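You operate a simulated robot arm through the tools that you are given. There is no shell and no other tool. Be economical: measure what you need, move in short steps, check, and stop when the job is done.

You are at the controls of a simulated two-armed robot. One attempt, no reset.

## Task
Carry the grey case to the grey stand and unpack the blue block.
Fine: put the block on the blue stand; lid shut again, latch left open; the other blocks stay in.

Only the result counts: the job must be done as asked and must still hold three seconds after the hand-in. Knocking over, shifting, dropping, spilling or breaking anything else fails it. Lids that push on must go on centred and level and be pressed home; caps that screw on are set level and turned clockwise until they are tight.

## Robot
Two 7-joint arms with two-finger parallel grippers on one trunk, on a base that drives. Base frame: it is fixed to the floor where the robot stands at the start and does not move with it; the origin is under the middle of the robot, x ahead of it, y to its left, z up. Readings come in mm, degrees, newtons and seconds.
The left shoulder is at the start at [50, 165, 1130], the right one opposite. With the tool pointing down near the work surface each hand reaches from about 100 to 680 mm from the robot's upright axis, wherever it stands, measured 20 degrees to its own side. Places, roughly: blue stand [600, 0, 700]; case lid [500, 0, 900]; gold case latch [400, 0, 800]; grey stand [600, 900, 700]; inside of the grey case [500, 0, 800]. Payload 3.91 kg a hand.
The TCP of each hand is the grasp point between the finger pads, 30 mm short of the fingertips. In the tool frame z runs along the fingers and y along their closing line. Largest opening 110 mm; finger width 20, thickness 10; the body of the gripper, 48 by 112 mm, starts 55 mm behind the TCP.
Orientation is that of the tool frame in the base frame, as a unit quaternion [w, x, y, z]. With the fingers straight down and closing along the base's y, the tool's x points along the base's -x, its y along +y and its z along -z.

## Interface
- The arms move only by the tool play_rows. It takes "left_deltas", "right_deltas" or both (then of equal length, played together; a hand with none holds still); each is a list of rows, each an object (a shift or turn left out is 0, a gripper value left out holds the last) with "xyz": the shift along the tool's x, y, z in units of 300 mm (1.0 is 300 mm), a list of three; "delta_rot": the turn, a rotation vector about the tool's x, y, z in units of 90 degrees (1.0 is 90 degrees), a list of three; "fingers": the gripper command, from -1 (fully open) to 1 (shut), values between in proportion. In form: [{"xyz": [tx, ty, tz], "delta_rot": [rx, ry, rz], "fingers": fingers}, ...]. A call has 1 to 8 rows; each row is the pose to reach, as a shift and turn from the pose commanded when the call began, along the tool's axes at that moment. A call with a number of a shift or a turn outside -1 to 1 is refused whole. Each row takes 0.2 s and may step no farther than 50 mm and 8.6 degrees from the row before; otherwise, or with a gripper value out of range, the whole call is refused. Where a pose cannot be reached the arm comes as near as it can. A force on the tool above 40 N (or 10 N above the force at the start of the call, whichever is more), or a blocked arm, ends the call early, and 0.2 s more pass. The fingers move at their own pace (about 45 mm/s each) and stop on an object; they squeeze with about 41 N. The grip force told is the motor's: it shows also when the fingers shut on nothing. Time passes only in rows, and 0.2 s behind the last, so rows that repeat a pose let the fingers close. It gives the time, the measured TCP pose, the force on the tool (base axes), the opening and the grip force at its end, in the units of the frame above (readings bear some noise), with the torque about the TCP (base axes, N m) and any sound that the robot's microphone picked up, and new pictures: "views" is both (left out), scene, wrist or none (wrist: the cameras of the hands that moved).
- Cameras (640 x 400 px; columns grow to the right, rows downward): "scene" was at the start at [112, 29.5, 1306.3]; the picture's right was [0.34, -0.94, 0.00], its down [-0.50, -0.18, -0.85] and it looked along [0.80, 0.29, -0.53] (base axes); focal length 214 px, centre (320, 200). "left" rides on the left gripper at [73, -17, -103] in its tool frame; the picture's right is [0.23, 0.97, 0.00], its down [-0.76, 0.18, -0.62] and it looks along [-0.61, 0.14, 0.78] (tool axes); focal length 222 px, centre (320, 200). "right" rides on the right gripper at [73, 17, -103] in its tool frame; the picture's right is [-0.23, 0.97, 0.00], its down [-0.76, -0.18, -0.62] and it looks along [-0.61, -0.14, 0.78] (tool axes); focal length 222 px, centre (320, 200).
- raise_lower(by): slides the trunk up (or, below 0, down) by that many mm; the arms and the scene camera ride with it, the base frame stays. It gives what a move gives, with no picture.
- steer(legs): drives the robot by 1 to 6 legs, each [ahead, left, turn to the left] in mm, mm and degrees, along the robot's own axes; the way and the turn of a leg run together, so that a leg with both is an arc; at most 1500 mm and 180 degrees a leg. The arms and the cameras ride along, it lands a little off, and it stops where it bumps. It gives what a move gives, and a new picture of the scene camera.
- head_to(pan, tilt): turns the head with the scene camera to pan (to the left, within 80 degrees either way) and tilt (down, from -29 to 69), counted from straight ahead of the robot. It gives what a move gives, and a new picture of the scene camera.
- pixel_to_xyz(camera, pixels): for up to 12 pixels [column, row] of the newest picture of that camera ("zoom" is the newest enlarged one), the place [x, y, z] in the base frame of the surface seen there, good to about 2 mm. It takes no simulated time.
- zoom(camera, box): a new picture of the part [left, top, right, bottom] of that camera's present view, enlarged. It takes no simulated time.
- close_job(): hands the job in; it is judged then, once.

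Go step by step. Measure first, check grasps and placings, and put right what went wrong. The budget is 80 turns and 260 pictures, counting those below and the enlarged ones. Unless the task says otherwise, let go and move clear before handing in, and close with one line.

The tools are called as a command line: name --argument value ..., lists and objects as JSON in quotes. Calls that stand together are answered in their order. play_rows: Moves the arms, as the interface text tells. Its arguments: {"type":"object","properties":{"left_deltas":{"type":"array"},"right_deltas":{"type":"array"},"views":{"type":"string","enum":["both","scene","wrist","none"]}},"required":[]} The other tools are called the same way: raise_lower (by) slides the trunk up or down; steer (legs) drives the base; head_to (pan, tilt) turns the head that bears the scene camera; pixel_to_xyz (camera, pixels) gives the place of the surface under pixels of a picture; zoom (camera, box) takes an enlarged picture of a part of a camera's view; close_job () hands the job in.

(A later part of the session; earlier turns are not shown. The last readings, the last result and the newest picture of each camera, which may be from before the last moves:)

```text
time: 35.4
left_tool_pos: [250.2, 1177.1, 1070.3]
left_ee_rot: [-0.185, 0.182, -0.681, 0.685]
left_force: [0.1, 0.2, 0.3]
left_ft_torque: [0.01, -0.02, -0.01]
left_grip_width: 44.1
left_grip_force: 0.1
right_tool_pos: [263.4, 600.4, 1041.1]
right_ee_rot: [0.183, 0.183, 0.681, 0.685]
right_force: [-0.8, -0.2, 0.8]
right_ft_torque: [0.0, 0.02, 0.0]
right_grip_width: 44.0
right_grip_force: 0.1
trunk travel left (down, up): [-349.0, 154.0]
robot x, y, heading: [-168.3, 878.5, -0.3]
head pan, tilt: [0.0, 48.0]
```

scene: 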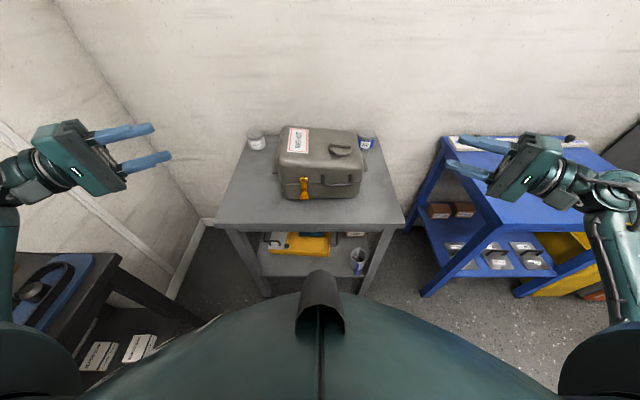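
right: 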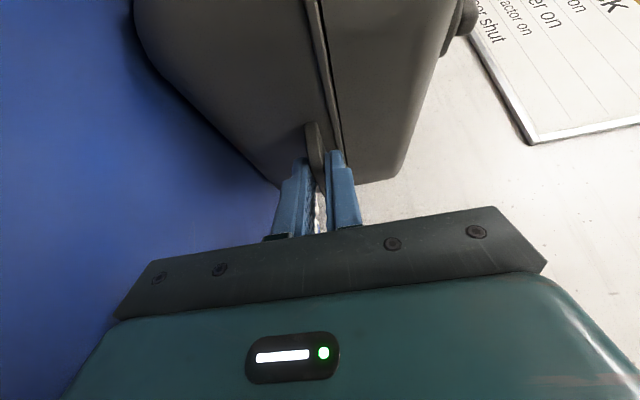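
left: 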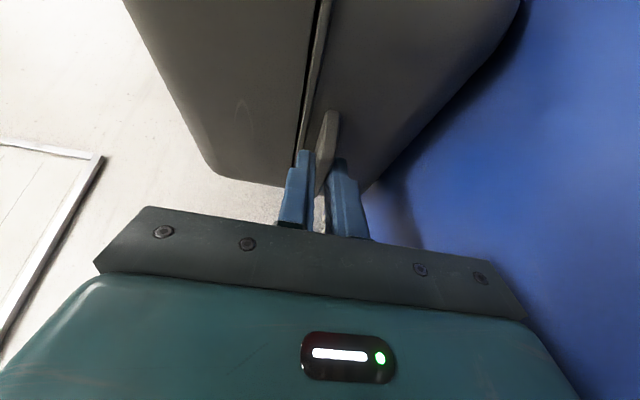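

There is room now. I'll swing the left hand to a 45° forward-down pose in front of the latch.

play_rows --left_deltas '[{"xyz": [0.025, 0.025, 0.0815], "delta_rot": [-0.0724, -0.0117, 0.0552]}, {"xyz": [0.05, 0.05, 0.163], "delta_rot": [-0.1448, -0.0235, 0.1105]}, {"xyz": [0.076, 0.075, 0.2445], "delta_rot": [-0.2171, -0.0352, 0.1657]}, {"xyz": [0.101, 0.1, 0.326], "delta_rot": [-0.2895, -0.047, 0.221]}, {"xyz": [0.127, 0.125, 0.4075], "delta_rot": [-0.3619, -0.0587, 0.2762]}, {"xyz": [0.152, 0.15, 0.489], "delta_rot": [-0.4343, -0.0705, 0.3315]}, {"xyz": [0.178, 0.175, 0.5705], "delta_rot": [-0.5066, -0.0822, 0.3867]}, {"xyz": [0.203, 0.2, 0.652], "delta_rot": [-0.579, -0.094, 0.442]}]' --views "none"

play_rows --left_deltas '[{"delta_rot": [-0.0724, -0.0117, 0.0552]}, {"delta_rot": [-0.1448, -0.0235, 0.1105]}, {"delta_rot": [-0.218, -0.035, 0.166]}]' --views "wrist"

```text
time: 37.2
left_tool_pos: [295.4, 976.3, 1009.3]
left_ee_rot: [0.349, -0.056, 0.912, -0.206]
left_force: [0.5, 0.1, 0.3]
left_ft_torque: [0.0, 0.01, 0.01]
left_grip_width: 44.0
left_grip_force: 0.2
right_tool_pos: [263.1, 599.6, 1040.5]
right_ee_rot: [0.182, 0.183, 0.681, 0.685]
right_force: [-0.4, -0.5, 1.0]
right_ft_torque: [-0.01, 0.0, 0.0]
right_grip_width: 44.1
right_grip_force: 0.1
trunk travel left (down, up): [-349.0, 154.0]
robot x, y, heading: [-173.4, 878.4, 0.1]
head pan, tilt: [0.0, 48.0]
```

```text
time: 38.0
left_tool_pos: [296.6, 976.1, 1010.0]
left_ee_rot: [0.383, -0.001, 0.924, 0.001]
left_force: [0.3, -0.4, 0.0]
left_ft_torque: [-0.02, -0.02, 0.05]
left_grip_width: 44.0
left_grip_force: 0.0
right_tool_pos: [262.9, 599.0, 1040.6]
right_ee_rot: [0.183, 0.183, 0.682, 0.685]
right_force: [0.2, 0.5, 0.7]
right_ft_torque: [0.01, 0.0, 0.03]
right_grip_width: 43.6
right_grip_force: 0.1
trunk travel left (down, up): [-349.0, 154.0]
robot x, y, heading: [-169.5, 875.8, 0.3]
head pan, tilt: [0.0, 48.0]
```

left: 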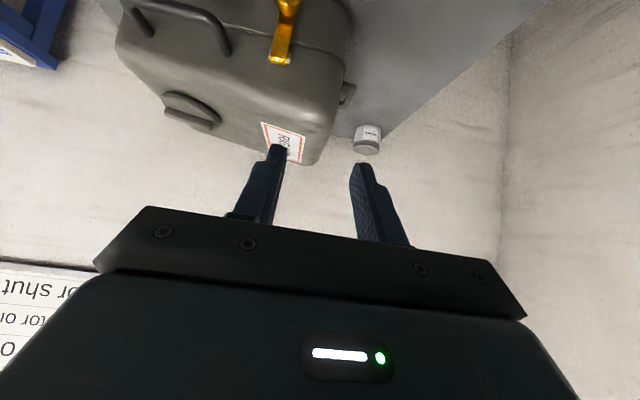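

The pose is as commanded. I'll move to a pre-grasp 70 mm short of the tab and check.

play_rows --left_deltas '[{"xyz": [0.073, -0.045, 0.103]}, {"xyz": [0.147, -0.09, 0.207]}, {"xyz": [0.22, -0.135, 0.31]}, {"xyz": [0.293, -0.18, 0.413]}]' --views "both"

zoom --camera "left" --box '[200, 0, 440, 200]'

```text
time: 39.0
left_tool_pos: [321.4, 922.5, 861.1]
left_ee_rot: [0.384, -0.001, 0.923, -0.001]
left_force: [-0.3, -0.2, -0.5]
left_ft_torque: [-0.03, 0.01, -0.04]
left_grip_width: 44.1
left_grip_force: 0.1
right_tool_pos: [262.9, 599.6, 1040.2]
right_ee_rot: [0.184, 0.184, 0.681, 0.684]
right_force: [0.0, 0.0, -0.1]
right_ft_torque: [0.03, 0.02, 0.0]
right_grip_width: 44.0
right_grip_force: 0.0
trunk travel left (down, up): [-349.0, 154.0]
robot x, y, heading: [-169.1, 876.7, 0.2]
head pan, tilt: [0.0, 48.0]
```

scene: 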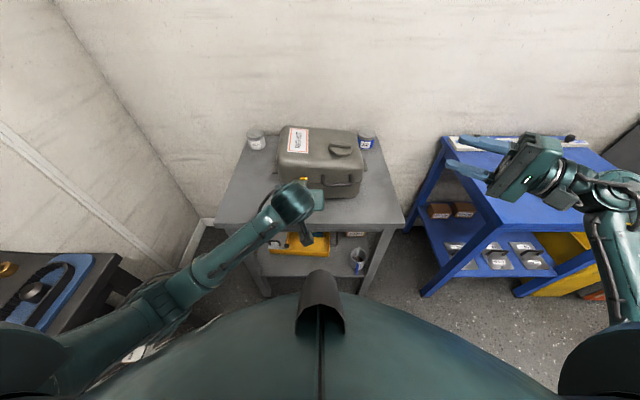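
left: 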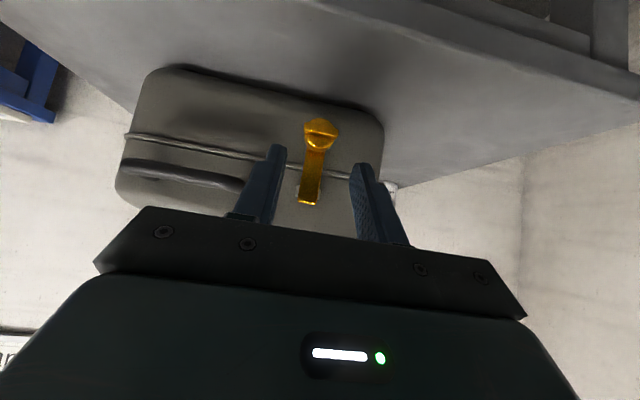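

```text
2.00 times, centred on (320, 100) of left
```

zoom: 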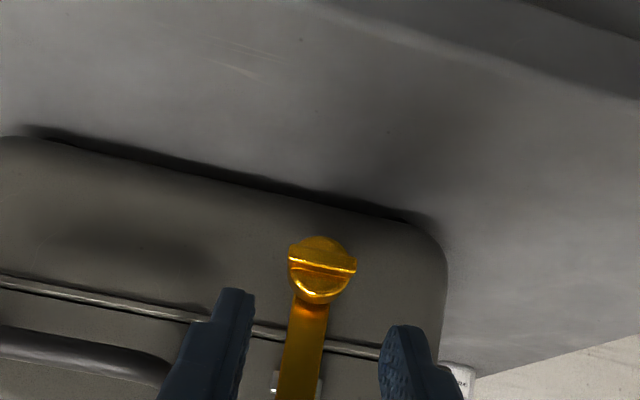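

The tab lies centred between the open fingers at (321,132). I'll verify its position from this camera.

pixel_to_xyz --camera "zoom" --pixels '[[322, 268], [322, 245], [292, 262], [352, 268], [318, 295], [305, 345], [300, 385]]'

```text
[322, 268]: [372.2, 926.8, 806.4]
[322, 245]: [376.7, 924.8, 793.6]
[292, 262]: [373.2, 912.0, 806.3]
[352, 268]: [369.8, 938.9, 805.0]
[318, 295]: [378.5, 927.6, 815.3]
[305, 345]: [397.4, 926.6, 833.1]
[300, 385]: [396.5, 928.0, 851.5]
```

The tab is centred at about (375, 925, 806). I'll advance onto it and close.

play_rows --left_deltas '[{"xyz": [0.004, 0.007, 0.126]}, {"xyz": [0.008, 0.007, 0.251]}, {"xyz": [0.008, 0.007, 0.251], "fingers": 1}, {"xyz": [0.008, 0.007, 0.251], "fingers": 1}, {"xyz": [0.008, 0.007, 0.251], "fingers": 1}]' --views "wrist"

```text
time: 40.2
left_tool_pos: [372.6, 925.3, 806.2]
left_ee_rot: [0.383, -0.001, 0.924, -0.001]
left_force: [0.4, -4.1, -1.1]
left_ft_torque: [0.01, -0.46, -0.25]
left_grip_width: 29.3
left_grip_force: 41.3
right_tool_pos: [263.5, 600.6, 1039.7]
right_ee_rot: [0.183, 0.184, 0.682, 0.684]
right_force: [-0.9, -0.2, -0.8]
right_ft_torque: [-0.01, -0.02, -0.01]
right_grip_width: 44.0
right_grip_force: 0.0
trunk travel left (down, up): [-349.0, 154.0]
robot x, y, heading: [-171.7, 877.8, -0.5]
head pan, tilt: [0.0, 48.0]
```

left: 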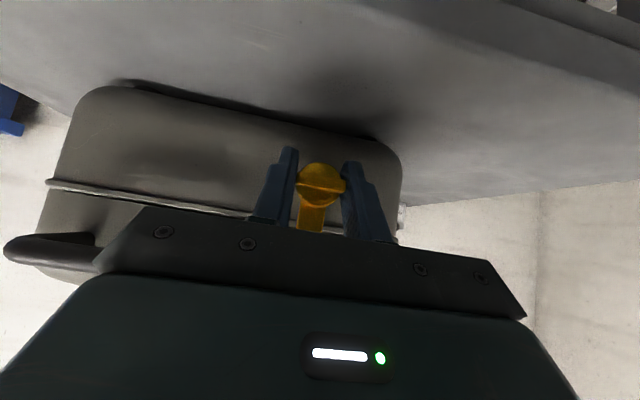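

I have the tab gripped at 29 mm. I'll swing it outward and up about its pivot in a 48° arc.

play_rows --left_deltas '[{"xyz": [0.0066, 0, -0.0263], "delta_rot": [0, 0.0889, 0]}, {"xyz": [0.0095, 0, -0.0533], "delta_rot": [0, 0.1778, 0]}, {"xyz": [0.0086, 0, -0.0804], "delta_rot": [0, 0.2667, 0]}, {"xyz": [0.0039, 0, -0.1071], "delta_rot": [0, 0.3556, 0]}, {"xyz": [-0.0045, 0, -0.1329], "delta_rot": [0, 0.4444, 0]}, {"xyz": [-0.0163, 0, -0.1573], "delta_rot": [0, 0.5333, 0]}]' --views "both"

```text
time: 41.6
left_tool_pos: [342.1, 925.9, 844.4]
left_ee_rot: [-0.024, 0.0, 1.0, -0.001]
left_force: [3.7, -2.5, 2.7]
left_ft_torque: [-0.32, -2.31, 0.08]
left_grip_width: 29.4
left_grip_force: 41.1
right_tool_pos: [264.0, 600.2, 1039.7]
right_ee_rot: [0.182, 0.183, 0.682, 0.684]
right_force: [-0.6, 0.3, -0.2]
right_ft_torque: [-0.01, 0.0, 0.03]
right_grip_width: 44.0
right_grip_force: 0.0
trunk travel left (down, up): [-349.0, 154.0]
robot x, y, heading: [-173.4, 877.4, -0.2]
head pan, tilt: [0.0, 48.0]
```

scene: 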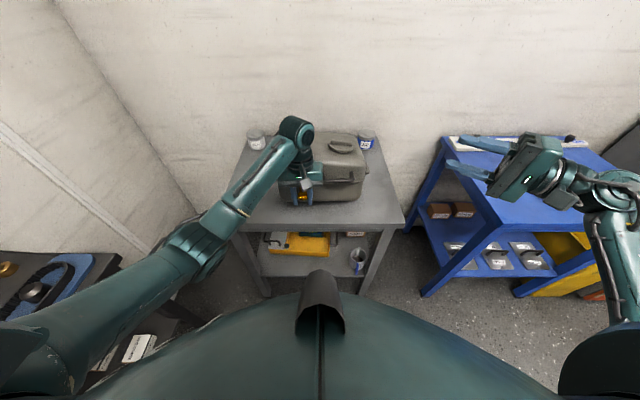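
left: 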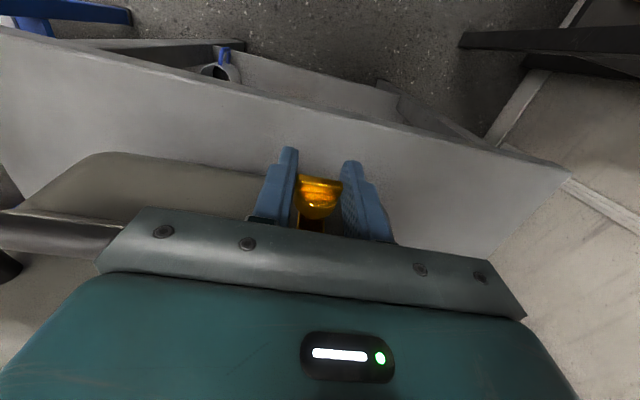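

The swing went through with low forces but −2.3 N·m of torque. I'll inspect before continuing.

zoom --camera "scene" --box '[250, 110, 390, 220]'

zoom --camera "left" --box '[230, 120, 420, 260]'

pixel_to_xyz --camera "left" --pixels '[[318, 187], [318, 212], [310, 225], [320, 180], [120, 165], [50, 213]]'

```text
3.64 times, centred on (320, 165) of scene
```

zoom: 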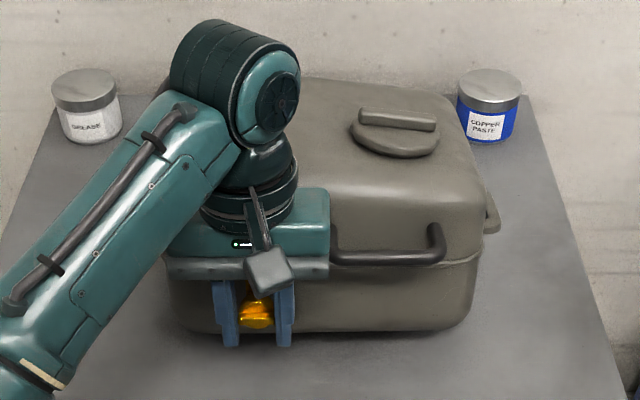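

```text
2.86 times, centred on (325, 190) of left
```

zoom: 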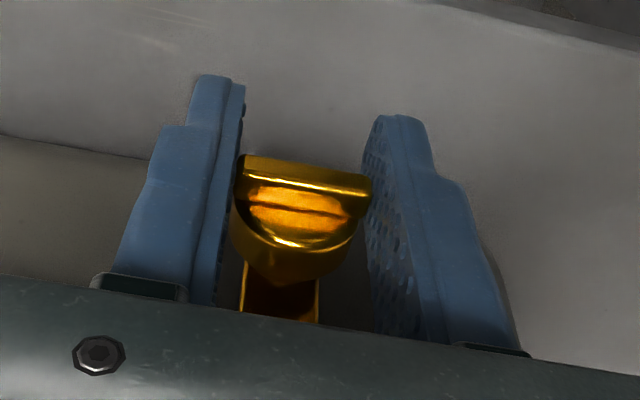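

```text
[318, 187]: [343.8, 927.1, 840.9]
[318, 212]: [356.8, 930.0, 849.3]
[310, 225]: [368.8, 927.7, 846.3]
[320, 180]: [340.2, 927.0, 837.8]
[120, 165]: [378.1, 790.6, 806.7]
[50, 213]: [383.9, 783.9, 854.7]
```

The latch has swung about 50° cleanly with no contact elsewhere. I'll continue the arc to about 110° with less hand tilt.

play_rows --left_deltas '[{"xyz": [0.0066, 0, -0.0263], "delta_rot": [0, 0.037, 0]}, {"xyz": [0.0095, 0, -0.0533], "delta_rot": [0, 0.074, 0]}, {"xyz": [0.0086, 0, -0.0804], "delta_rot": [0, 0.111, 0]}, {"xyz": [0.0039, 0, -0.107], "delta_rot": [0, 0.148, 0]}, {"xyz": [-0.0045, 0, -0.133], "delta_rot": [0, 0.185, 0]}, {"xyz": [-0.0163, 0, -0.1572], "delta_rot": [0, 0.222, 0]}, {"xyz": [-0.0315, 0, -0.1797], "delta_rot": [0, 0.259, 0]}, {"xyz": [-0.0497, 0, -0.2003], "delta_rot": [0, 0.296, 0]}]' --views "both"

zoom --camera "scene" --box '[250, 110, 390, 220]'

```text
time: 43.4
left_tool_pos: [360.4, 924.4, 901.4]
left_ee_rot: [-0.257, 0.0, 0.966, -0.001]
left_force: [-0.6, 1.3, 0.5]
left_ft_torque: [0.02, -0.03, -0.01]
left_grip_width: 0.0
left_grip_force: 38.0
right_tool_pos: [263.5, 600.0, 1040.8]
right_ee_rot: [0.183, 0.184, 0.681, 0.685]
right_force: [-0.5, 0.1, -0.5]
right_ft_torque: [0.0, 0.01, 0.04]
right_grip_width: 44.2
right_grip_force: 0.1
trunk travel left (down, up): [-349.0, 154.0]
robot x, y, heading: [-170.7, 877.7, -0.2]
head pan, tilt: [0.0, 48.0]
```

scene: 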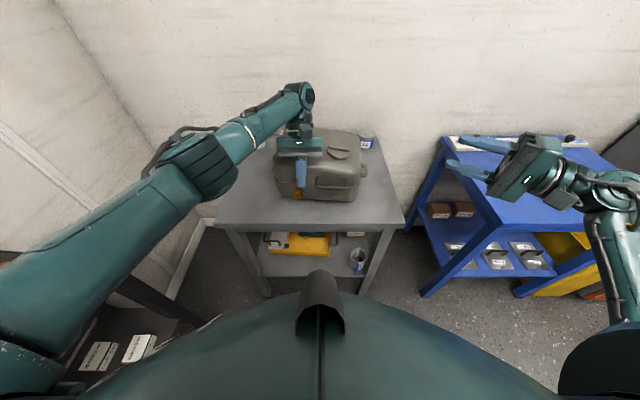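
left: 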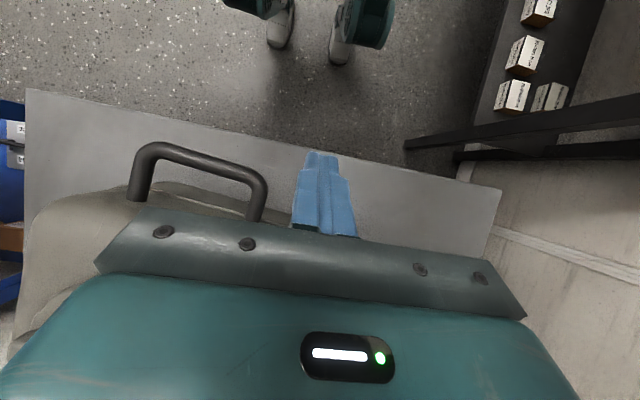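

```text
3.64 times, centred on (320, 165) of scene
```

zoom: 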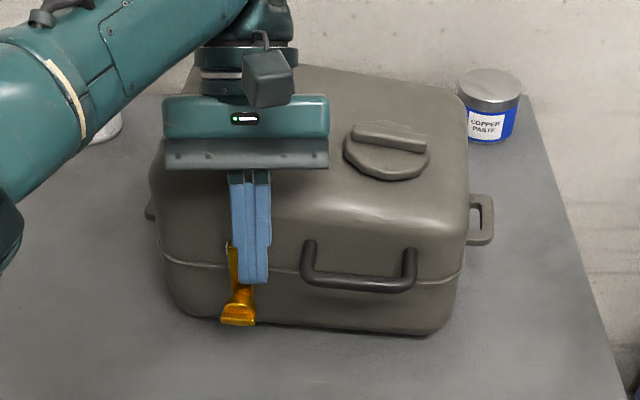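

The tab slipped out of the fingers (width 0), the latch dropped back, and the case turned a little. I'll back the hand off up and out, then re-measure.

play_rows --left_deltas '[{"xyz": [0.1, 0, -0.08], "fingers": 0.2}, {"xyz": [0.2, 0, -0.18]}, {"xyz": [0.3, 0.1, -0.28]}, {"xyz": [0.35, 0.2, -0.38]}]' --views "scene"

zoom --camera "scene" --box '[250, 110, 390, 220]'

zoom --camera "scene" --box '[275, 160, 335, 210]'

```text
refused: row 3 steps farther than a row can; nothing moved
```

```text
3.64 times, centred on (320, 165) of scene
```

zoom: 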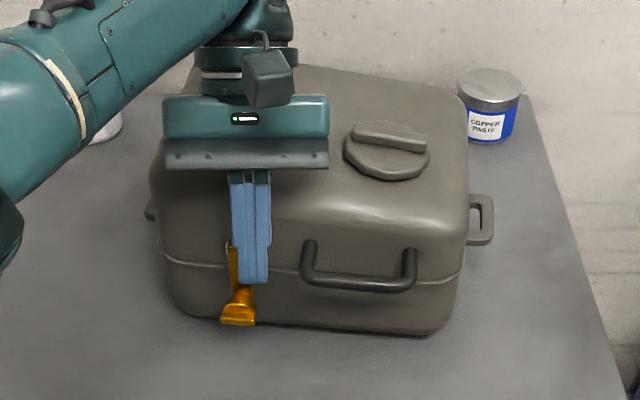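

```text
8.00 times, centred on (305, 185) of scene
```

zoom: 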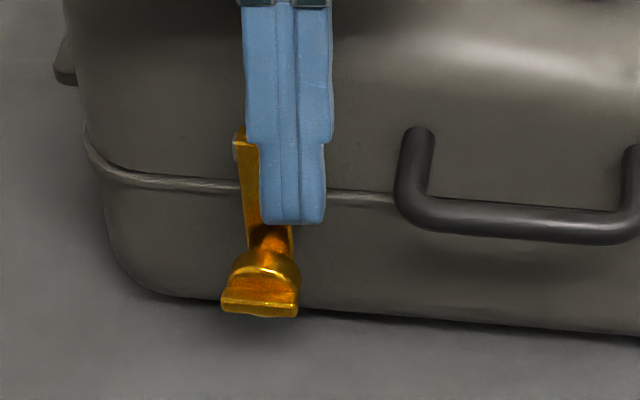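

play_rows --left_deltas '[{"xyz": [0.12, 0, -0.05], "fingers": 0.2}, {"xyz": [0.24, 0.02, -0.1]}, {"xyz": [0.3, 0.12, -0.16]}, {"xyz": [0.3, 0.22, -0.26]}, {"xyz": [0.3, 0.32, -0.36]}]' --views "scene"

zoom --camera "scene" --box '[250, 110, 390, 220]'

pixel_to_xyz --camera "zoom" --pixels '[[238, 318], [238, 290], [235, 250], [300, 280], [415, 285], [180, 310], [440, 330], [160, 258], [462, 272], [480, 215], [150, 210]]'

```text
time: 44.6
left_tool_pos: [336.1, 1022.4, 1040.8]
left_ee_rot: [-0.255, 0.0, 0.967, -0.001]
left_force: [0.6, 0.7, -0.8]
left_ft_torque: [0.0, -0.04, -0.02]
left_grip_width: 43.8
left_grip_force: 0.1
right_tool_pos: [263.1, 598.9, 1040.5]
right_ee_rot: [0.182, 0.183, 0.681, 0.685]
right_force: [-0.4, 1.0, -0.5]
right_ft_torque: [0.0, -0.01, -0.03]
right_grip_width: 43.9
right_grip_force: 0.1
trunk travel left (down, up): [-349.0, 154.0]
robot x, y, heading: [-169.3, 876.6, -0.0]
head pan, tilt: [0.0, 48.0]
```

scene: 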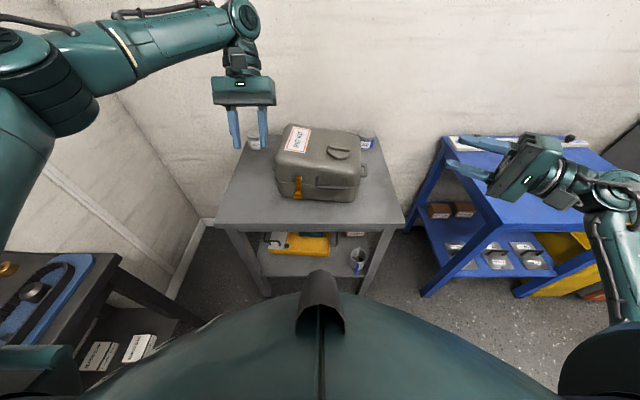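

```text
3.64 times, centred on (320, 165) of scene
```

zoom: 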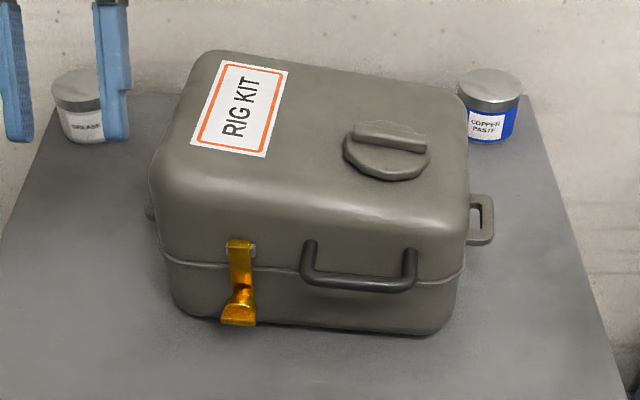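

```text
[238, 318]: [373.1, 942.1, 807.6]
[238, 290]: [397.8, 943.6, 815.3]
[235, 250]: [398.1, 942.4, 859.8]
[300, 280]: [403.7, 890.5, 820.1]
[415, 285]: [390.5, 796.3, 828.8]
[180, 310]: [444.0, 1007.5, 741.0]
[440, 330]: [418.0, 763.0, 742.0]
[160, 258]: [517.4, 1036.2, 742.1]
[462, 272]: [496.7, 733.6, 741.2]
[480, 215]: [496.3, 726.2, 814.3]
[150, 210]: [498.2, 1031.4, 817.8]
```

The case has turned a few degrees and the latch hangs closed again. I'll hold the case by the lid handle with the right hand next time. First I'll measure the new yaw.

pixel_to_xyz --camera "zoom" --pixels '[[200, 245], [280, 255], [350, 260], [430, 268], [330, 287], [390, 291], [300, 240], [415, 255], [390, 130], [390, 145], [200, 300], [420, 315]]'

zoom --camera "right" --box '[0, 0, 640, 400]'

```text
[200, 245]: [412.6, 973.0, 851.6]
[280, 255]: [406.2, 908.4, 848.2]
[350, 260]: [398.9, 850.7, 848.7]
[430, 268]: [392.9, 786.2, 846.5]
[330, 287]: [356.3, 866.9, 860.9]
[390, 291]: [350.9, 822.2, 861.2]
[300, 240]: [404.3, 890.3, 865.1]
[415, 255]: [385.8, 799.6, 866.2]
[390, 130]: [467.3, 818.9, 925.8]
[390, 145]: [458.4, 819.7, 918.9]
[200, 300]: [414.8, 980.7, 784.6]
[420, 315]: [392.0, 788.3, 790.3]
```

```text
1.00 times, centred on (320, 200) of right
```

zoom: 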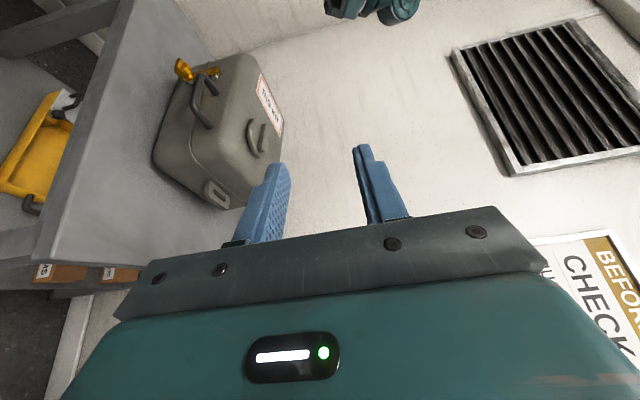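

The case is yawed about −6° with its front face at x≈402. I'll drive to line up with it, so my frame matches the case and the right hand can brace its lug.

steer --legs '[[60, 55, -6]]'

play_rows --left_deltas '[{"xyz": [0, 0, 0]}]' --views "wrist"

zoom --camera "scene" --box '[230, 90, 430, 230]'

```text
time: 45.7
left_tool_pos: [411.9, 1021.4, 1039.9]
left_ee_rot: [-0.255, 0.05, 0.965, 0.011]
left_force: [0.3, 0.2, -0.5]
left_ft_torque: [0.0, -0.02, -0.01]
left_grip_width: 44.2
left_grip_force: 0.0
right_tool_pos: [296.5, 607.9, 1039.6]
right_ee_rot: [0.219, 0.219, 0.672, 0.673]
right_force: [0.5, -0.5, -0.1]
right_ft_torque: [0.0, -0.02, 0.03]
right_grip_width: 43.9
right_grip_force: 0.0
trunk travel left (down, up): [-349.0, 154.0]
robot x, y, heading: [-106.8, 927.5, -6.0]
head pan, tilt: [0.0, 48.0]
```

scene: 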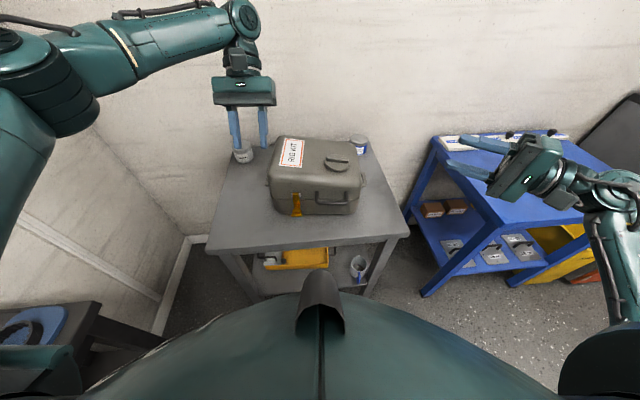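

```text
time: 46.1
left_tool_pos: [411.7, 1019.9, 1040.0]
left_ee_rot: [-0.256, 0.05, 0.965, 0.012]
left_force: [-0.1, -0.4, 0.2]
left_ft_torque: [-0.02, 0.0, 0.03]
left_grip_width: 44.1
left_grip_force: 0.1
right_tool_pos: [296.1, 608.1, 1039.5]
right_ee_rot: [0.218, 0.218, 0.671, 0.674]
right_force: [0.8, 0.6, 0.7]
right_ft_torque: [-0.02, 0.0, 0.01]
right_grip_width: 44.1
right_grip_force: 0.0
trunk travel left (down, up): [-349.0, 154.0]
robot x, y, heading: [-107.5, 929.5, -5.8]
head pan, tilt: [0.0, 48.0]
```

left: 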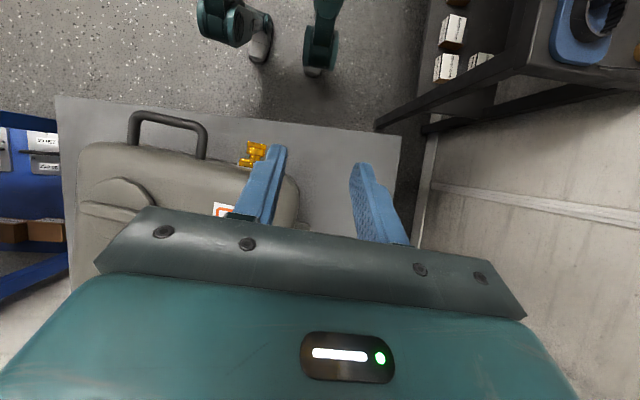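

```text
2.86 times, centred on (330, 160) of scene
```

zoom: 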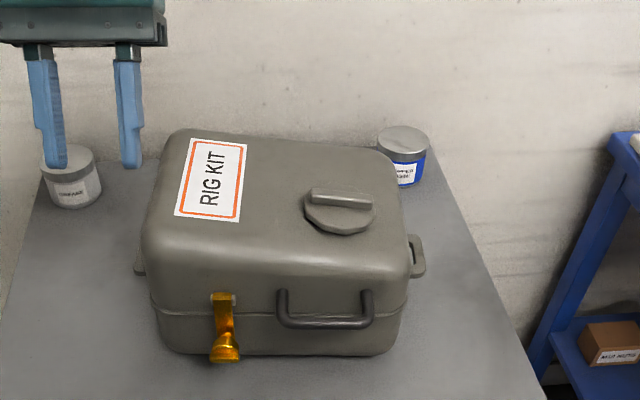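

The robot is now square to the case. I'll send the right hand, in its earlier lug-grasp orientation, to a pre-grasp beside the right lug and look.

play_rows --right_deltas '[{"xyz": [-0.05, -0.05, 0.06], "fingers": -0.1}, {"xyz": [-0.101, -0.15, 0.119]}, {"xyz": [-0.151, -0.25, 0.178]}, {"xyz": [-0.202, -0.36, 0.237]}, {"xyz": [-0.252, -0.47, 0.297]}, {"xyz": [-0.303, -0.58, 0.356]}]' --views "both"

zoom --camera "right" --box '[200, 60, 360, 200]'

```text
time: 47.5
left_tool_pos: [411.7, 1020.7, 1041.6]
left_ee_rot: [-0.255, 0.051, 0.966, 0.013]
left_force: [-0.5, -0.2, -0.4]
left_ft_torque: [-0.02, 0.0, -0.03]
left_grip_width: 44.0
left_grip_force: 0.1
right_tool_pos: [426.1, 641.3, 873.4]
right_ee_rot: [0.217, 0.218, 0.672, 0.673]
right_force: [0.4, -0.1, -0.4]
right_ft_torque: [0.04, 0.02, 0.0]
right_grip_width: 60.7
right_grip_force: 0.1
right hand out of reach, approached as far as the arm can: row 6
trunk travel left (down, up): [-349.0, 154.0]
robot x, y, heading: [-106.8, 929.7, -5.9]
head pan, tilt: [0.0, 48.0]
```

scene: 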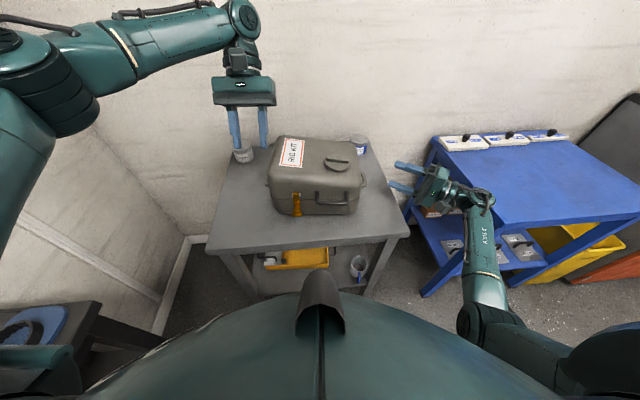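
right: 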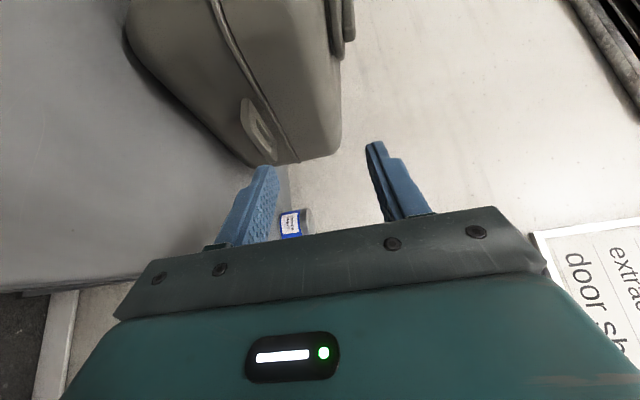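

```text
2.86 times, centred on (280, 130) of right
```

zoom: 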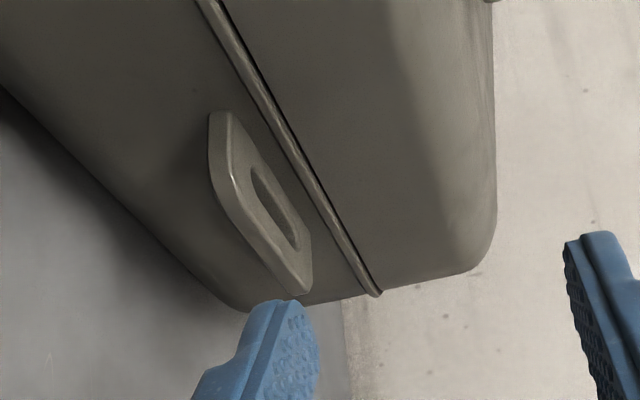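

The right arm is at its reach limit this high up. I'll measure the lug, move the left hand outboard, and lower the trunk by 100.

pixel_to_xyz --camera "zoom" --pixels '[[222, 130], [245, 200], [300, 285], [270, 270], [225, 200], [275, 200], [300, 240], [230, 150]]'

play_rows --left_deltas '[{"xyz": [0.05, 0.1, 0]}, {"xyz": [0.1, 0.2, 0]}, {"xyz": [0.15, 0.25, 0]}]' --views "none"

raise_lower --by -100

```text
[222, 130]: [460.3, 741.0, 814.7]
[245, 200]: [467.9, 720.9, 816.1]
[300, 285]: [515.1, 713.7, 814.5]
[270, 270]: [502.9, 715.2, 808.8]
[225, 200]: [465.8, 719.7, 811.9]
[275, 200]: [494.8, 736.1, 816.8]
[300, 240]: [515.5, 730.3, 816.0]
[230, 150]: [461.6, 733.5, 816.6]
```

```text
time: 48.3
left_tool_pos: [379.2, 1098.4, 1062.3]
left_ee_rot: [-0.255, 0.051, 0.965, 0.012]
left_force: [0.6, 0.5, 1.1]
left_ft_torque: [-0.02, 0.02, 0.0]
left_grip_width: 43.7
left_grip_force: 0.1
right_tool_pos: [425.1, 641.4, 873.5]
right_ee_rot: [0.217, 0.22, 0.671, 0.674]
right_force: [-0.8, 0.2, 1.0]
right_ft_torque: [-0.01, 0.01, -0.01]
right_grip_width: 60.5
right_grip_force: 0.1
trunk travel left (down, up): [-349.0, 154.0]
robot x, y, heading: [-108.8, 929.5, -6.1]
head pan, tilt: [0.0, 48.0]
```

```text
time: 49.4
left_tool_pos: [378.4, 1099.5, 973.3]
left_ee_rot: [-0.257, 0.051, 0.965, 0.011]
left_force: [0.2, -0.5, 0.4]
left_ft_torque: [0.02, 0.01, 0.01]
left_grip_width: 43.7
left_grip_force: 0.0
right_tool_pos: [426.6, 639.7, 797.4]
right_ee_rot: [0.224, 0.211, 0.666, 0.68]
right_force: [-4.6, 3.0, 12.7]
right_ft_torque: [-0.25, 0.96, -0.24]
right_grip_width: 60.5
right_grip_force: 0.0
trunk travel left (down, up): [-259.0, 244.0]
robot x, y, heading: [-104.4, 926.0, -5.8]
head pan, tilt: [0.0, 48.0]
stopped: the force on the tool passed its limit (the readings are from after the stop); the commanded pose is now the measured one
```

The hand touched the stand lightly while lowering and stopped at z 797. I'll raise it to z 812 and move onto the lug.

play_rows --right_deltas '[{"xyz": [0, 0.049, 0]}, {"xyz": [-0.003, 0.049, 0.097]}, {"xyz": [-0.006, 0.049, 0.194]}, {"xyz": [-0.008, 0.049, 0.291]}]' --views "wrist"

zoom --camera "right" --box '[220, 80, 420, 240]'

```text
time: 50.4
left_tool_pos: [379.5, 1098.5, 972.9]
left_ee_rot: [-0.256, 0.05, 0.965, 0.012]
left_force: [0.0, 0.7, -0.1]
left_ft_torque: [0.0, -0.03, 0.02]
left_grip_width: 43.9
left_grip_force: 0.0
right_tool_pos: [481.4, 709.2, 809.9]
right_ee_rot: [0.223, 0.214, 0.667, 0.678]
right_force: [0.5, 0.4, -0.1]
right_ft_torque: [0.0, -0.04, 0.01]
right_grip_width: 60.5
right_grip_force: 0.0
trunk travel left (down, up): [-259.0, 244.0]
robot x, y, heading: [-103.6, 928.1, -5.8]
head pan, tilt: [0.0, 48.0]
```

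right: 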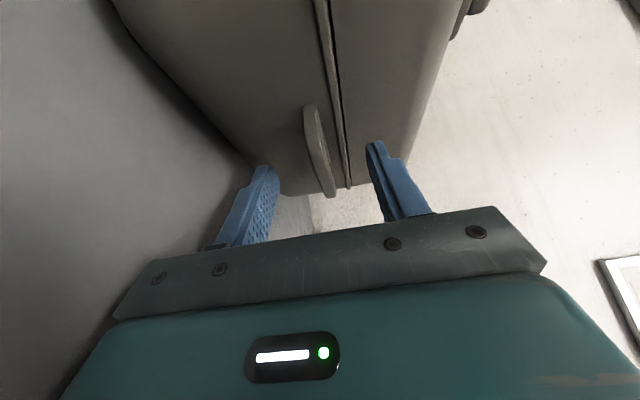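

```text
2.50 times, centred on (320, 160) of right
```

zoom: 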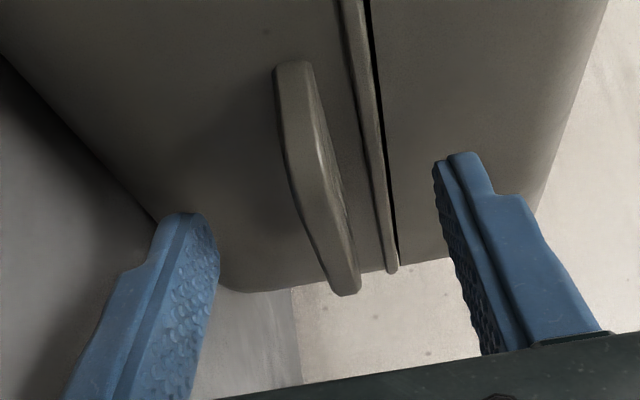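

The lug is between the fingers again. I'll close on it while the left hand swings back toward the latch in the 45° pose.

play_rows --right_deltas '[{"fingers": 1}, {"fingers": 1}, {"fingers": 1}, {"fingers": 1}, {"fingers": 1}, {"fingers": 1}, {"fingers": 1}, {"fingers": 1}]' --left_deltas '[{"xyz": [0.014, -0.061, 0.029], "delta_rot": [0, -0.0944, 0]}, {"xyz": [0.029, -0.122, 0.058], "delta_rot": [0, -0.1888, 0]}, {"xyz": [0.043, -0.183, 0.087], "delta_rot": [0, -0.2832, 0]}, {"xyz": [0.058, -0.244, 0.116], "delta_rot": [0, -0.3776, 0]}, {"xyz": [0.072, -0.304, 0.145], "delta_rot": [0, -0.472, 0]}, {"xyz": [0.086, -0.365, 0.174], "delta_rot": [0, -0.5664, 0]}, {"xyz": [0.1, -0.426, 0.203], "delta_rot": [0, -0.6608, 0]}, {"xyz": [0.115, -0.487, 0.232], "delta_rot": [0, -0.755, 0]}]' --views "wrist"

```text
time: 52.2
left_tool_pos: [299.7, 959.1, 931.0]
left_ee_rot: [0.329, 0.047, 0.943, -0.019]
left_force: [-0.4, 0.4, 0.0]
left_ft_torque: [-0.02, 0.0, 0.03]
left_grip_width: 44.1
left_grip_force: 0.1
right_tool_pos: [480.3, 709.3, 812.0]
right_ee_rot: [0.224, 0.214, 0.666, 0.679]
right_force: [4.6, -3.0, 15.5]
right_ft_torque: [-0.18, 0.99, 0.12]
right_grip_width: 9.2
right_grip_force: 41.1
trunk travel left (down, up): [-259.0, 244.0]
robot x, y, heading: [-105.4, 926.5, -6.0]
head pan, tilt: [0.0, 48.0]
```

right: 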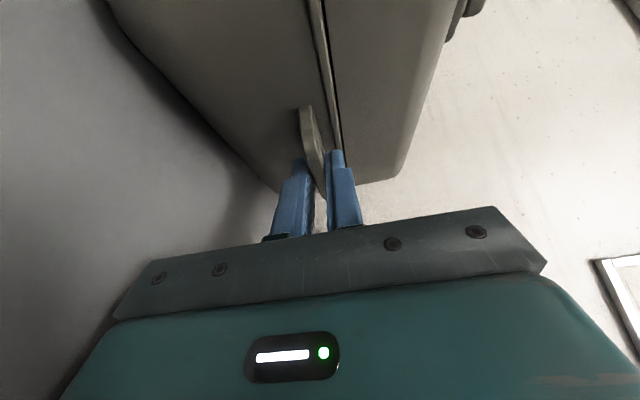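
left: 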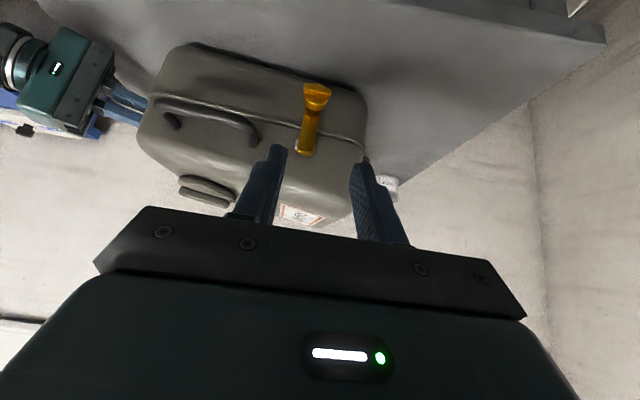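

The right hand holds the lug. I'll measure the latch from the left camera.

zoom --camera "left" --box '[260, 60, 360, 170]'

pixel_to_xyz --camera "left" --pixels '[[317, 90], [318, 101], [306, 92], [328, 96], [308, 130], [305, 148], [300, 153], [315, 112]]'

```text
3.64 times, centred on (310, 115) of left
```

zoom: 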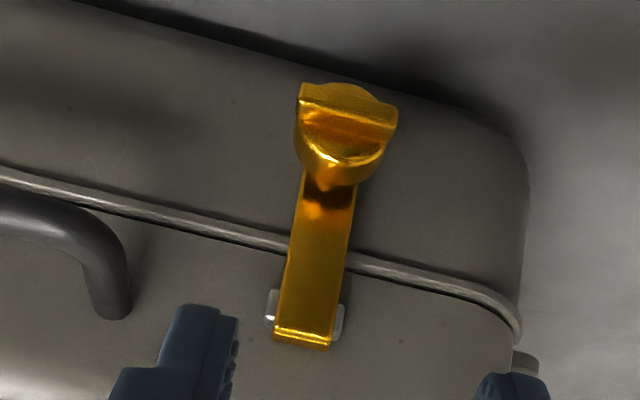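

```text
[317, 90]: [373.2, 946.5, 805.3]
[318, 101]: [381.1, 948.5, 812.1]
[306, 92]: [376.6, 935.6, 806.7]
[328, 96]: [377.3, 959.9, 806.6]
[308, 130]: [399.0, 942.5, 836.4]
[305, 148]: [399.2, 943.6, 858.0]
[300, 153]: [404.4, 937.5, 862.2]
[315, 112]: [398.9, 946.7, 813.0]
```

The tab centre is at (377, 946, 806) and the pivot at about (404, 943, 858). I'll approach and grip the tab again.

play_rows --left_deltas '[{"xyz": [0.039, -0.007, 0.147], "delta_rot": [0, -0.036, 0]}, {"xyz": [0.078, -0.015, 0.294], "delta_rot": [0, -0.071, 0]}, {"xyz": [0.067, -0.015, 0.394], "delta_rot": [0, -0.071, 0]}, {"xyz": [0.056, -0.015, 0.493], "delta_rot": [0, -0.071, 0]}, {"xyz": [0.056, -0.015, 0.493], "delta_rot": [0, -0.071, 0], "fingers": 1}, {"xyz": [0.056, -0.015, 0.493], "delta_rot": [0, -0.071, 0], "fingers": 1}, {"xyz": [0.056, -0.015, 0.493], "delta_rot": [0, -0.071, 0], "fingers": 1}]' --views "wrist"

```text
time: 53.8
left_tool_pos: [376.5, 943.8, 803.4]
left_ee_rot: [0.381, 0.049, 0.923, -0.023]
left_force: [2.7, -16.5, 0.0]
left_ft_torque: [-0.06, -0.24, -0.33]
left_grip_width: 29.4
left_grip_force: 40.9
right_tool_pos: [480.5, 709.0, 811.6]
right_ee_rot: [0.224, 0.213, 0.667, 0.679]
right_force: [4.3, 1.8, 19.6]
right_ft_torque: [-0.13, 0.99, -1.1]
right_grip_width: 9.4
right_grip_force: 41.0
trunk travel left (down, up): [-259.0, 244.0]
robot x, y, heading: [-103.7, 928.9, -5.7]
head pan, tilt: [0.0, 48.0]
```

left: 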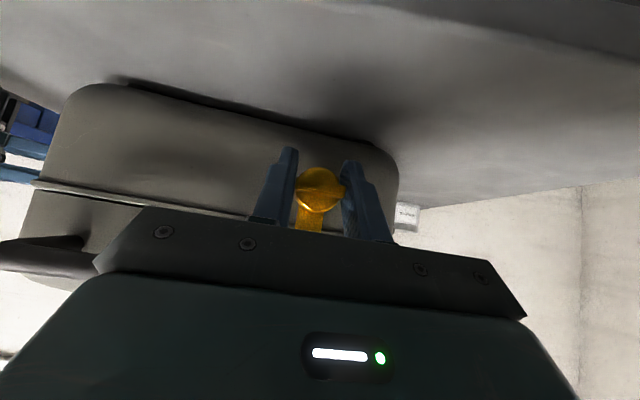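

The tab is gripped. I'll swing it 32° first with full hand rotation and read the torque.

play_rows --left_deltas '[{"xyz": [0.0074, -0.008, -0.0269], "delta_rot": [0, 0.0889, 0]}, {"xyz": [0.0109, -0.008, -0.0545], "delta_rot": [0, 0.1778, 0]}, {"xyz": [0.0105, -0.008, -0.0824], "delta_rot": [0, 0.2667, 0]}, {"xyz": [0.0063, -0.008, -0.11], "delta_rot": [0, 0.3556, 0]}]' --views "none"

```text
time: 54.8
left_tool_pos: [353.3, 944.2, 826.2]
left_ee_rot: [0.114, 0.053, 0.992, -0.013]
left_force: [21.4, -22.3, -9.6]
left_ft_torque: [-0.27, -0.82, -0.08]
left_grip_width: 29.3
left_grip_force: 41.0
right_tool_pos: [478.5, 711.4, 810.9]
right_ee_rot: [0.22, 0.211, 0.666, 0.681]
right_force: [-15.3, 13.2, 14.0]
right_ft_torque: [0.79, 0.38, 1.18]
right_grip_width: 9.6
right_grip_force: 41.2
trunk travel left (down, up): [-259.0, 244.0]
robot x, y, heading: [-108.3, 929.1, -6.0]
head pan, tilt: [0.0, 48.0]
```

The latch resists at about 21 N and the right hand holds the case. I'll continue to 64° with a small lateral correction.

play_rows --left_deltas '[{"xyz": [0.0074, -0.012, -0.0269], "delta_rot": [0, 0.0889, 0]}, {"xyz": [0.0109, -0.016, -0.0545], "delta_rot": [0, 0.1778, 0]}, {"xyz": [0.0105, -0.016, -0.0824], "delta_rot": [0, 0.2667, 0]}, {"xyz": [0.0063, -0.016, -0.11], "delta_rot": [0, 0.3556, 0]}]' --views "both"

zoom --camera "scene" --box '[230, 90, 430, 240]'

```text
time: 55.8
left_tool_pos: [342.1, 943.6, 859.0]
left_ee_rot: [-0.167, 0.05, 0.985, 0.008]
left_force: [-12.1, 7.3, 3.9]
left_ft_torque: [-0.44, -0.92, 0.65]
left_grip_width: 0.0
left_grip_force: 37.6
right_tool_pos: [480.0, 705.7, 811.8]
right_ee_rot: [0.226, 0.216, 0.666, 0.677]
right_force: [7.4, -8.6, 13.7]
right_ft_torque: [-0.06, 1.02, -1.39]
right_grip_width: 8.8
right_grip_force: 41.1
trunk travel left (down, up): [-259.0, 244.0]
robot x, y, heading: [-103.3, 924.5, -6.2]
head pan, tilt: [0.0, 48.0]
```

scene: 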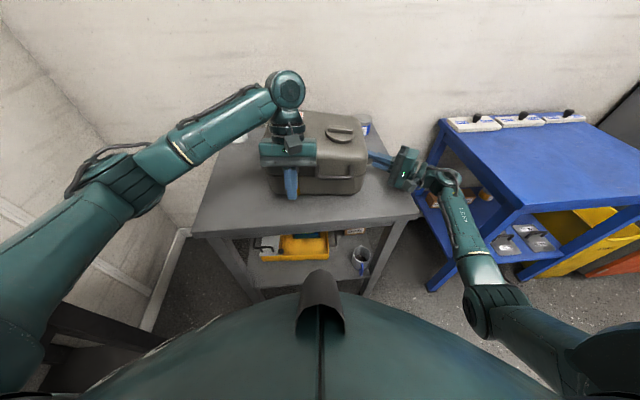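
left: 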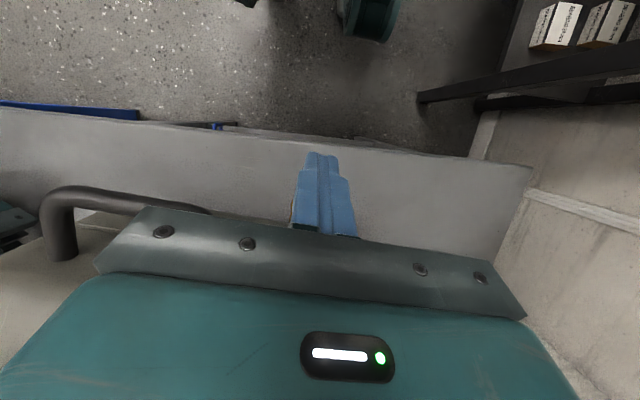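

```text
2.67 times, centred on (330, 165) of scene
```

zoom: 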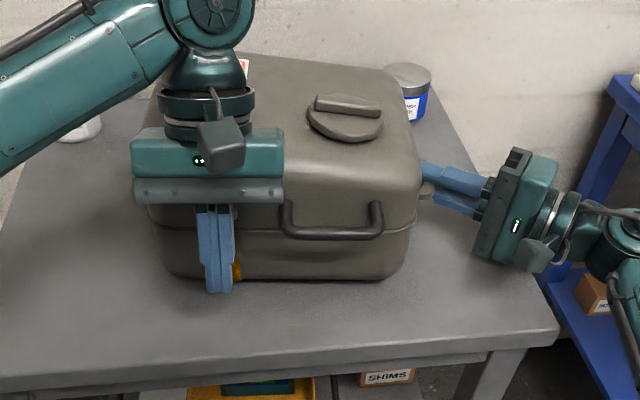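

The tab slipped out again past about 50°, so the latch has a strong return torque. I'll back the left hand out and study the latch closely from its camera.

play_rows --left_deltas '[{"xyz": [0.1, 0, 0], "delta_rot": [0, -0.09, 0], "fingers": 0}, {"xyz": [0.2, 0, 0], "delta_rot": [0, -0.18, 0], "fingers": 0}, {"xyz": [0.25, 0, 0], "delta_rot": [0, -0.27, 0], "fingers": 0}, {"xyz": [0.28, 0, 0], "delta_rot": [0, -0.36, 0], "fingers": 0}, {"xyz": [0.3, 0, 0], "delta_rot": [0, -0.45, 0], "fingers": 0}, {"xyz": [0.3, 0, 0], "delta_rot": [0, -0.54, 0], "fingers": 0}, {"xyz": [0.3, 0, 0], "delta_rot": [0, -0.63, 0], "fingers": 0}, {"xyz": [0.3, 0, 0], "delta_rot": [0, -0.7, 0], "fingers": 0}]' --views "wrist"

zoom --camera "left" --box '[250, 60, 390, 200]'

zoom --camera "scene" --box '[260, 150, 340, 210]'

```text
time: 57.6
left_tool_pos: [259.0, 951.6, 887.2]
left_ee_rot: [0.374, 0.048, 0.926, -0.021]
left_force: [0.3, 0.3, -0.1]
left_ft_torque: [-0.01, -0.01, 0.02]
left_grip_width: 55.1
left_grip_force: 0.1
right_tool_pos: [480.2, 707.8, 811.8]
right_ee_rot: [0.225, 0.212, 0.666, 0.679]
right_force: [4.7, -12.8, 18.5]
right_ft_torque: [-0.14, 0.94, -0.23]
right_grip_width: 9.0
right_grip_force: 41.2
trunk travel left (down, up): [-259.0, 244.0]
robot x, y, heading: [-108.9, 927.1, -5.9]
head pan, tilt: [0.0, 48.0]
```

left: 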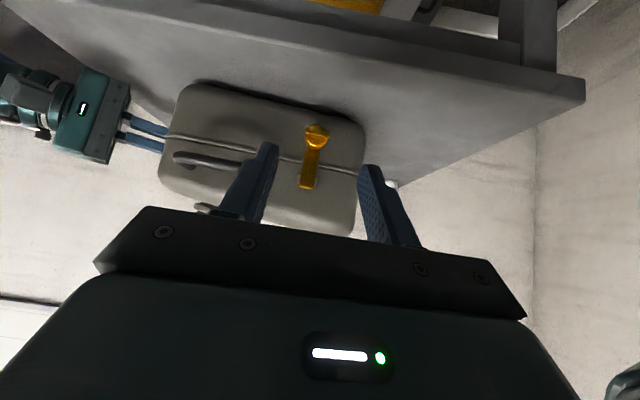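

```text
2.86 times, centred on (320, 130) of left
```

zoom: 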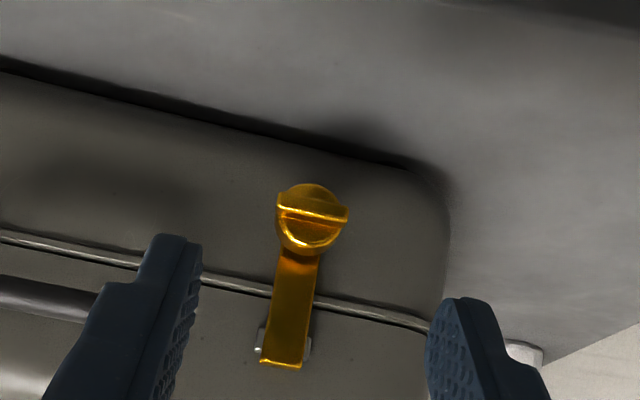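

```text
6.67 times, centred on (300, 180) of scene
```

zoom: 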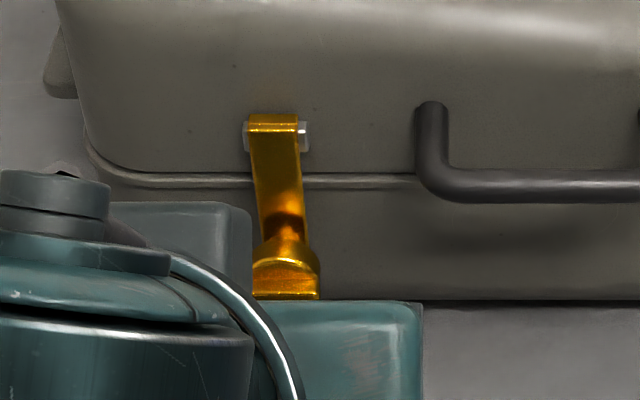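

From the front, the tab looks like a round knob with a horizontal rib across it, like a turn-knob, at left-camera pixels (305,133)–(330,134). I'll measure the rib before trying to turn it.

pixel_to_xyz --camera "left" --pixels '[[307, 132], [328, 135], [317, 134], [317, 127], [317, 141], [312, 165], [309, 185]]'

play_rows --left_deltas '[{"xyz": [0.03, 0, 0.0], "delta_rot": [0, -0.09, 0]}, {"xyz": [0.06, 0, 0], "delta_rot": [0, -0.18, 0]}, {"xyz": [0.09, -0.01, 0], "delta_rot": [0, -0.27, 0]}, {"xyz": [0.12, -0.015, 0], "delta_rot": [0, -0.36, 0]}, {"xyz": [0.15, -0.02, 0.0], "delta_rot": [0, -0.45, 0]}, {"xyz": [0.16, -0.02, 0.0], "delta_rot": [0, -0.51, 0]}]' --views "both"

```text
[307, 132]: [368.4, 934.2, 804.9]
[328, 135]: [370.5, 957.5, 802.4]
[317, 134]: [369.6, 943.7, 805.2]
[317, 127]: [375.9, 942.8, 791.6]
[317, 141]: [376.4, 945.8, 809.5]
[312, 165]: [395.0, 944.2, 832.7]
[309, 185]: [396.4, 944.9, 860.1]
```

```text
time: 59.0
left_tool_pos: [275.4, 933.0, 878.1]
left_ee_rot: [0.703, 0.037, 0.709, -0.037]
left_force: [0.0, -0.1, 0.9]
left_ft_torque: [0.01, -0.01, 0.03]
left_grip_width: 54.7
left_grip_force: 0.1
left hand out of reach, approached as far as the arm can: row 5, 6
right_tool_pos: [480.1, 706.7, 811.9]
right_ee_rot: [0.225, 0.212, 0.666, 0.679]
right_force: [5.1, -12.3, 18.4]
right_ft_torque: [-0.12, 0.93, -0.09]
right_grip_width: 9.1
right_grip_force: 41.0
trunk travel left (down, up): [-259.0, 244.0]
robot x, y, heading: [-107.7, 926.1, -5.7]
head pan, tilt: [0.0, 48.0]
```

scene: 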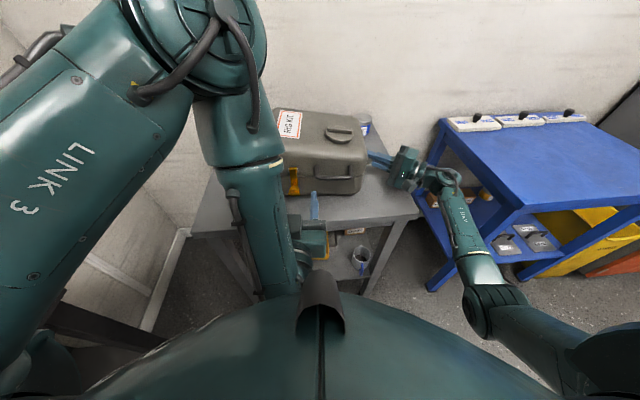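
left: 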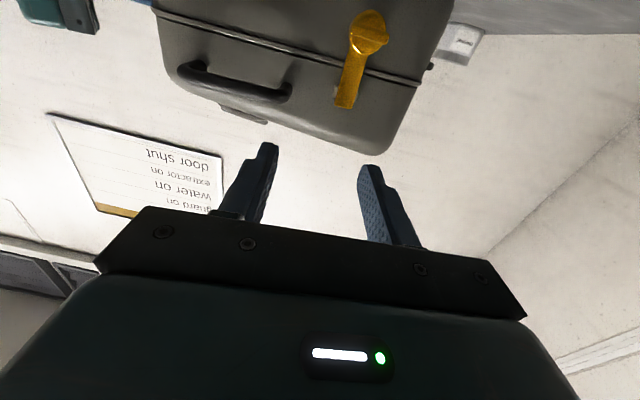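

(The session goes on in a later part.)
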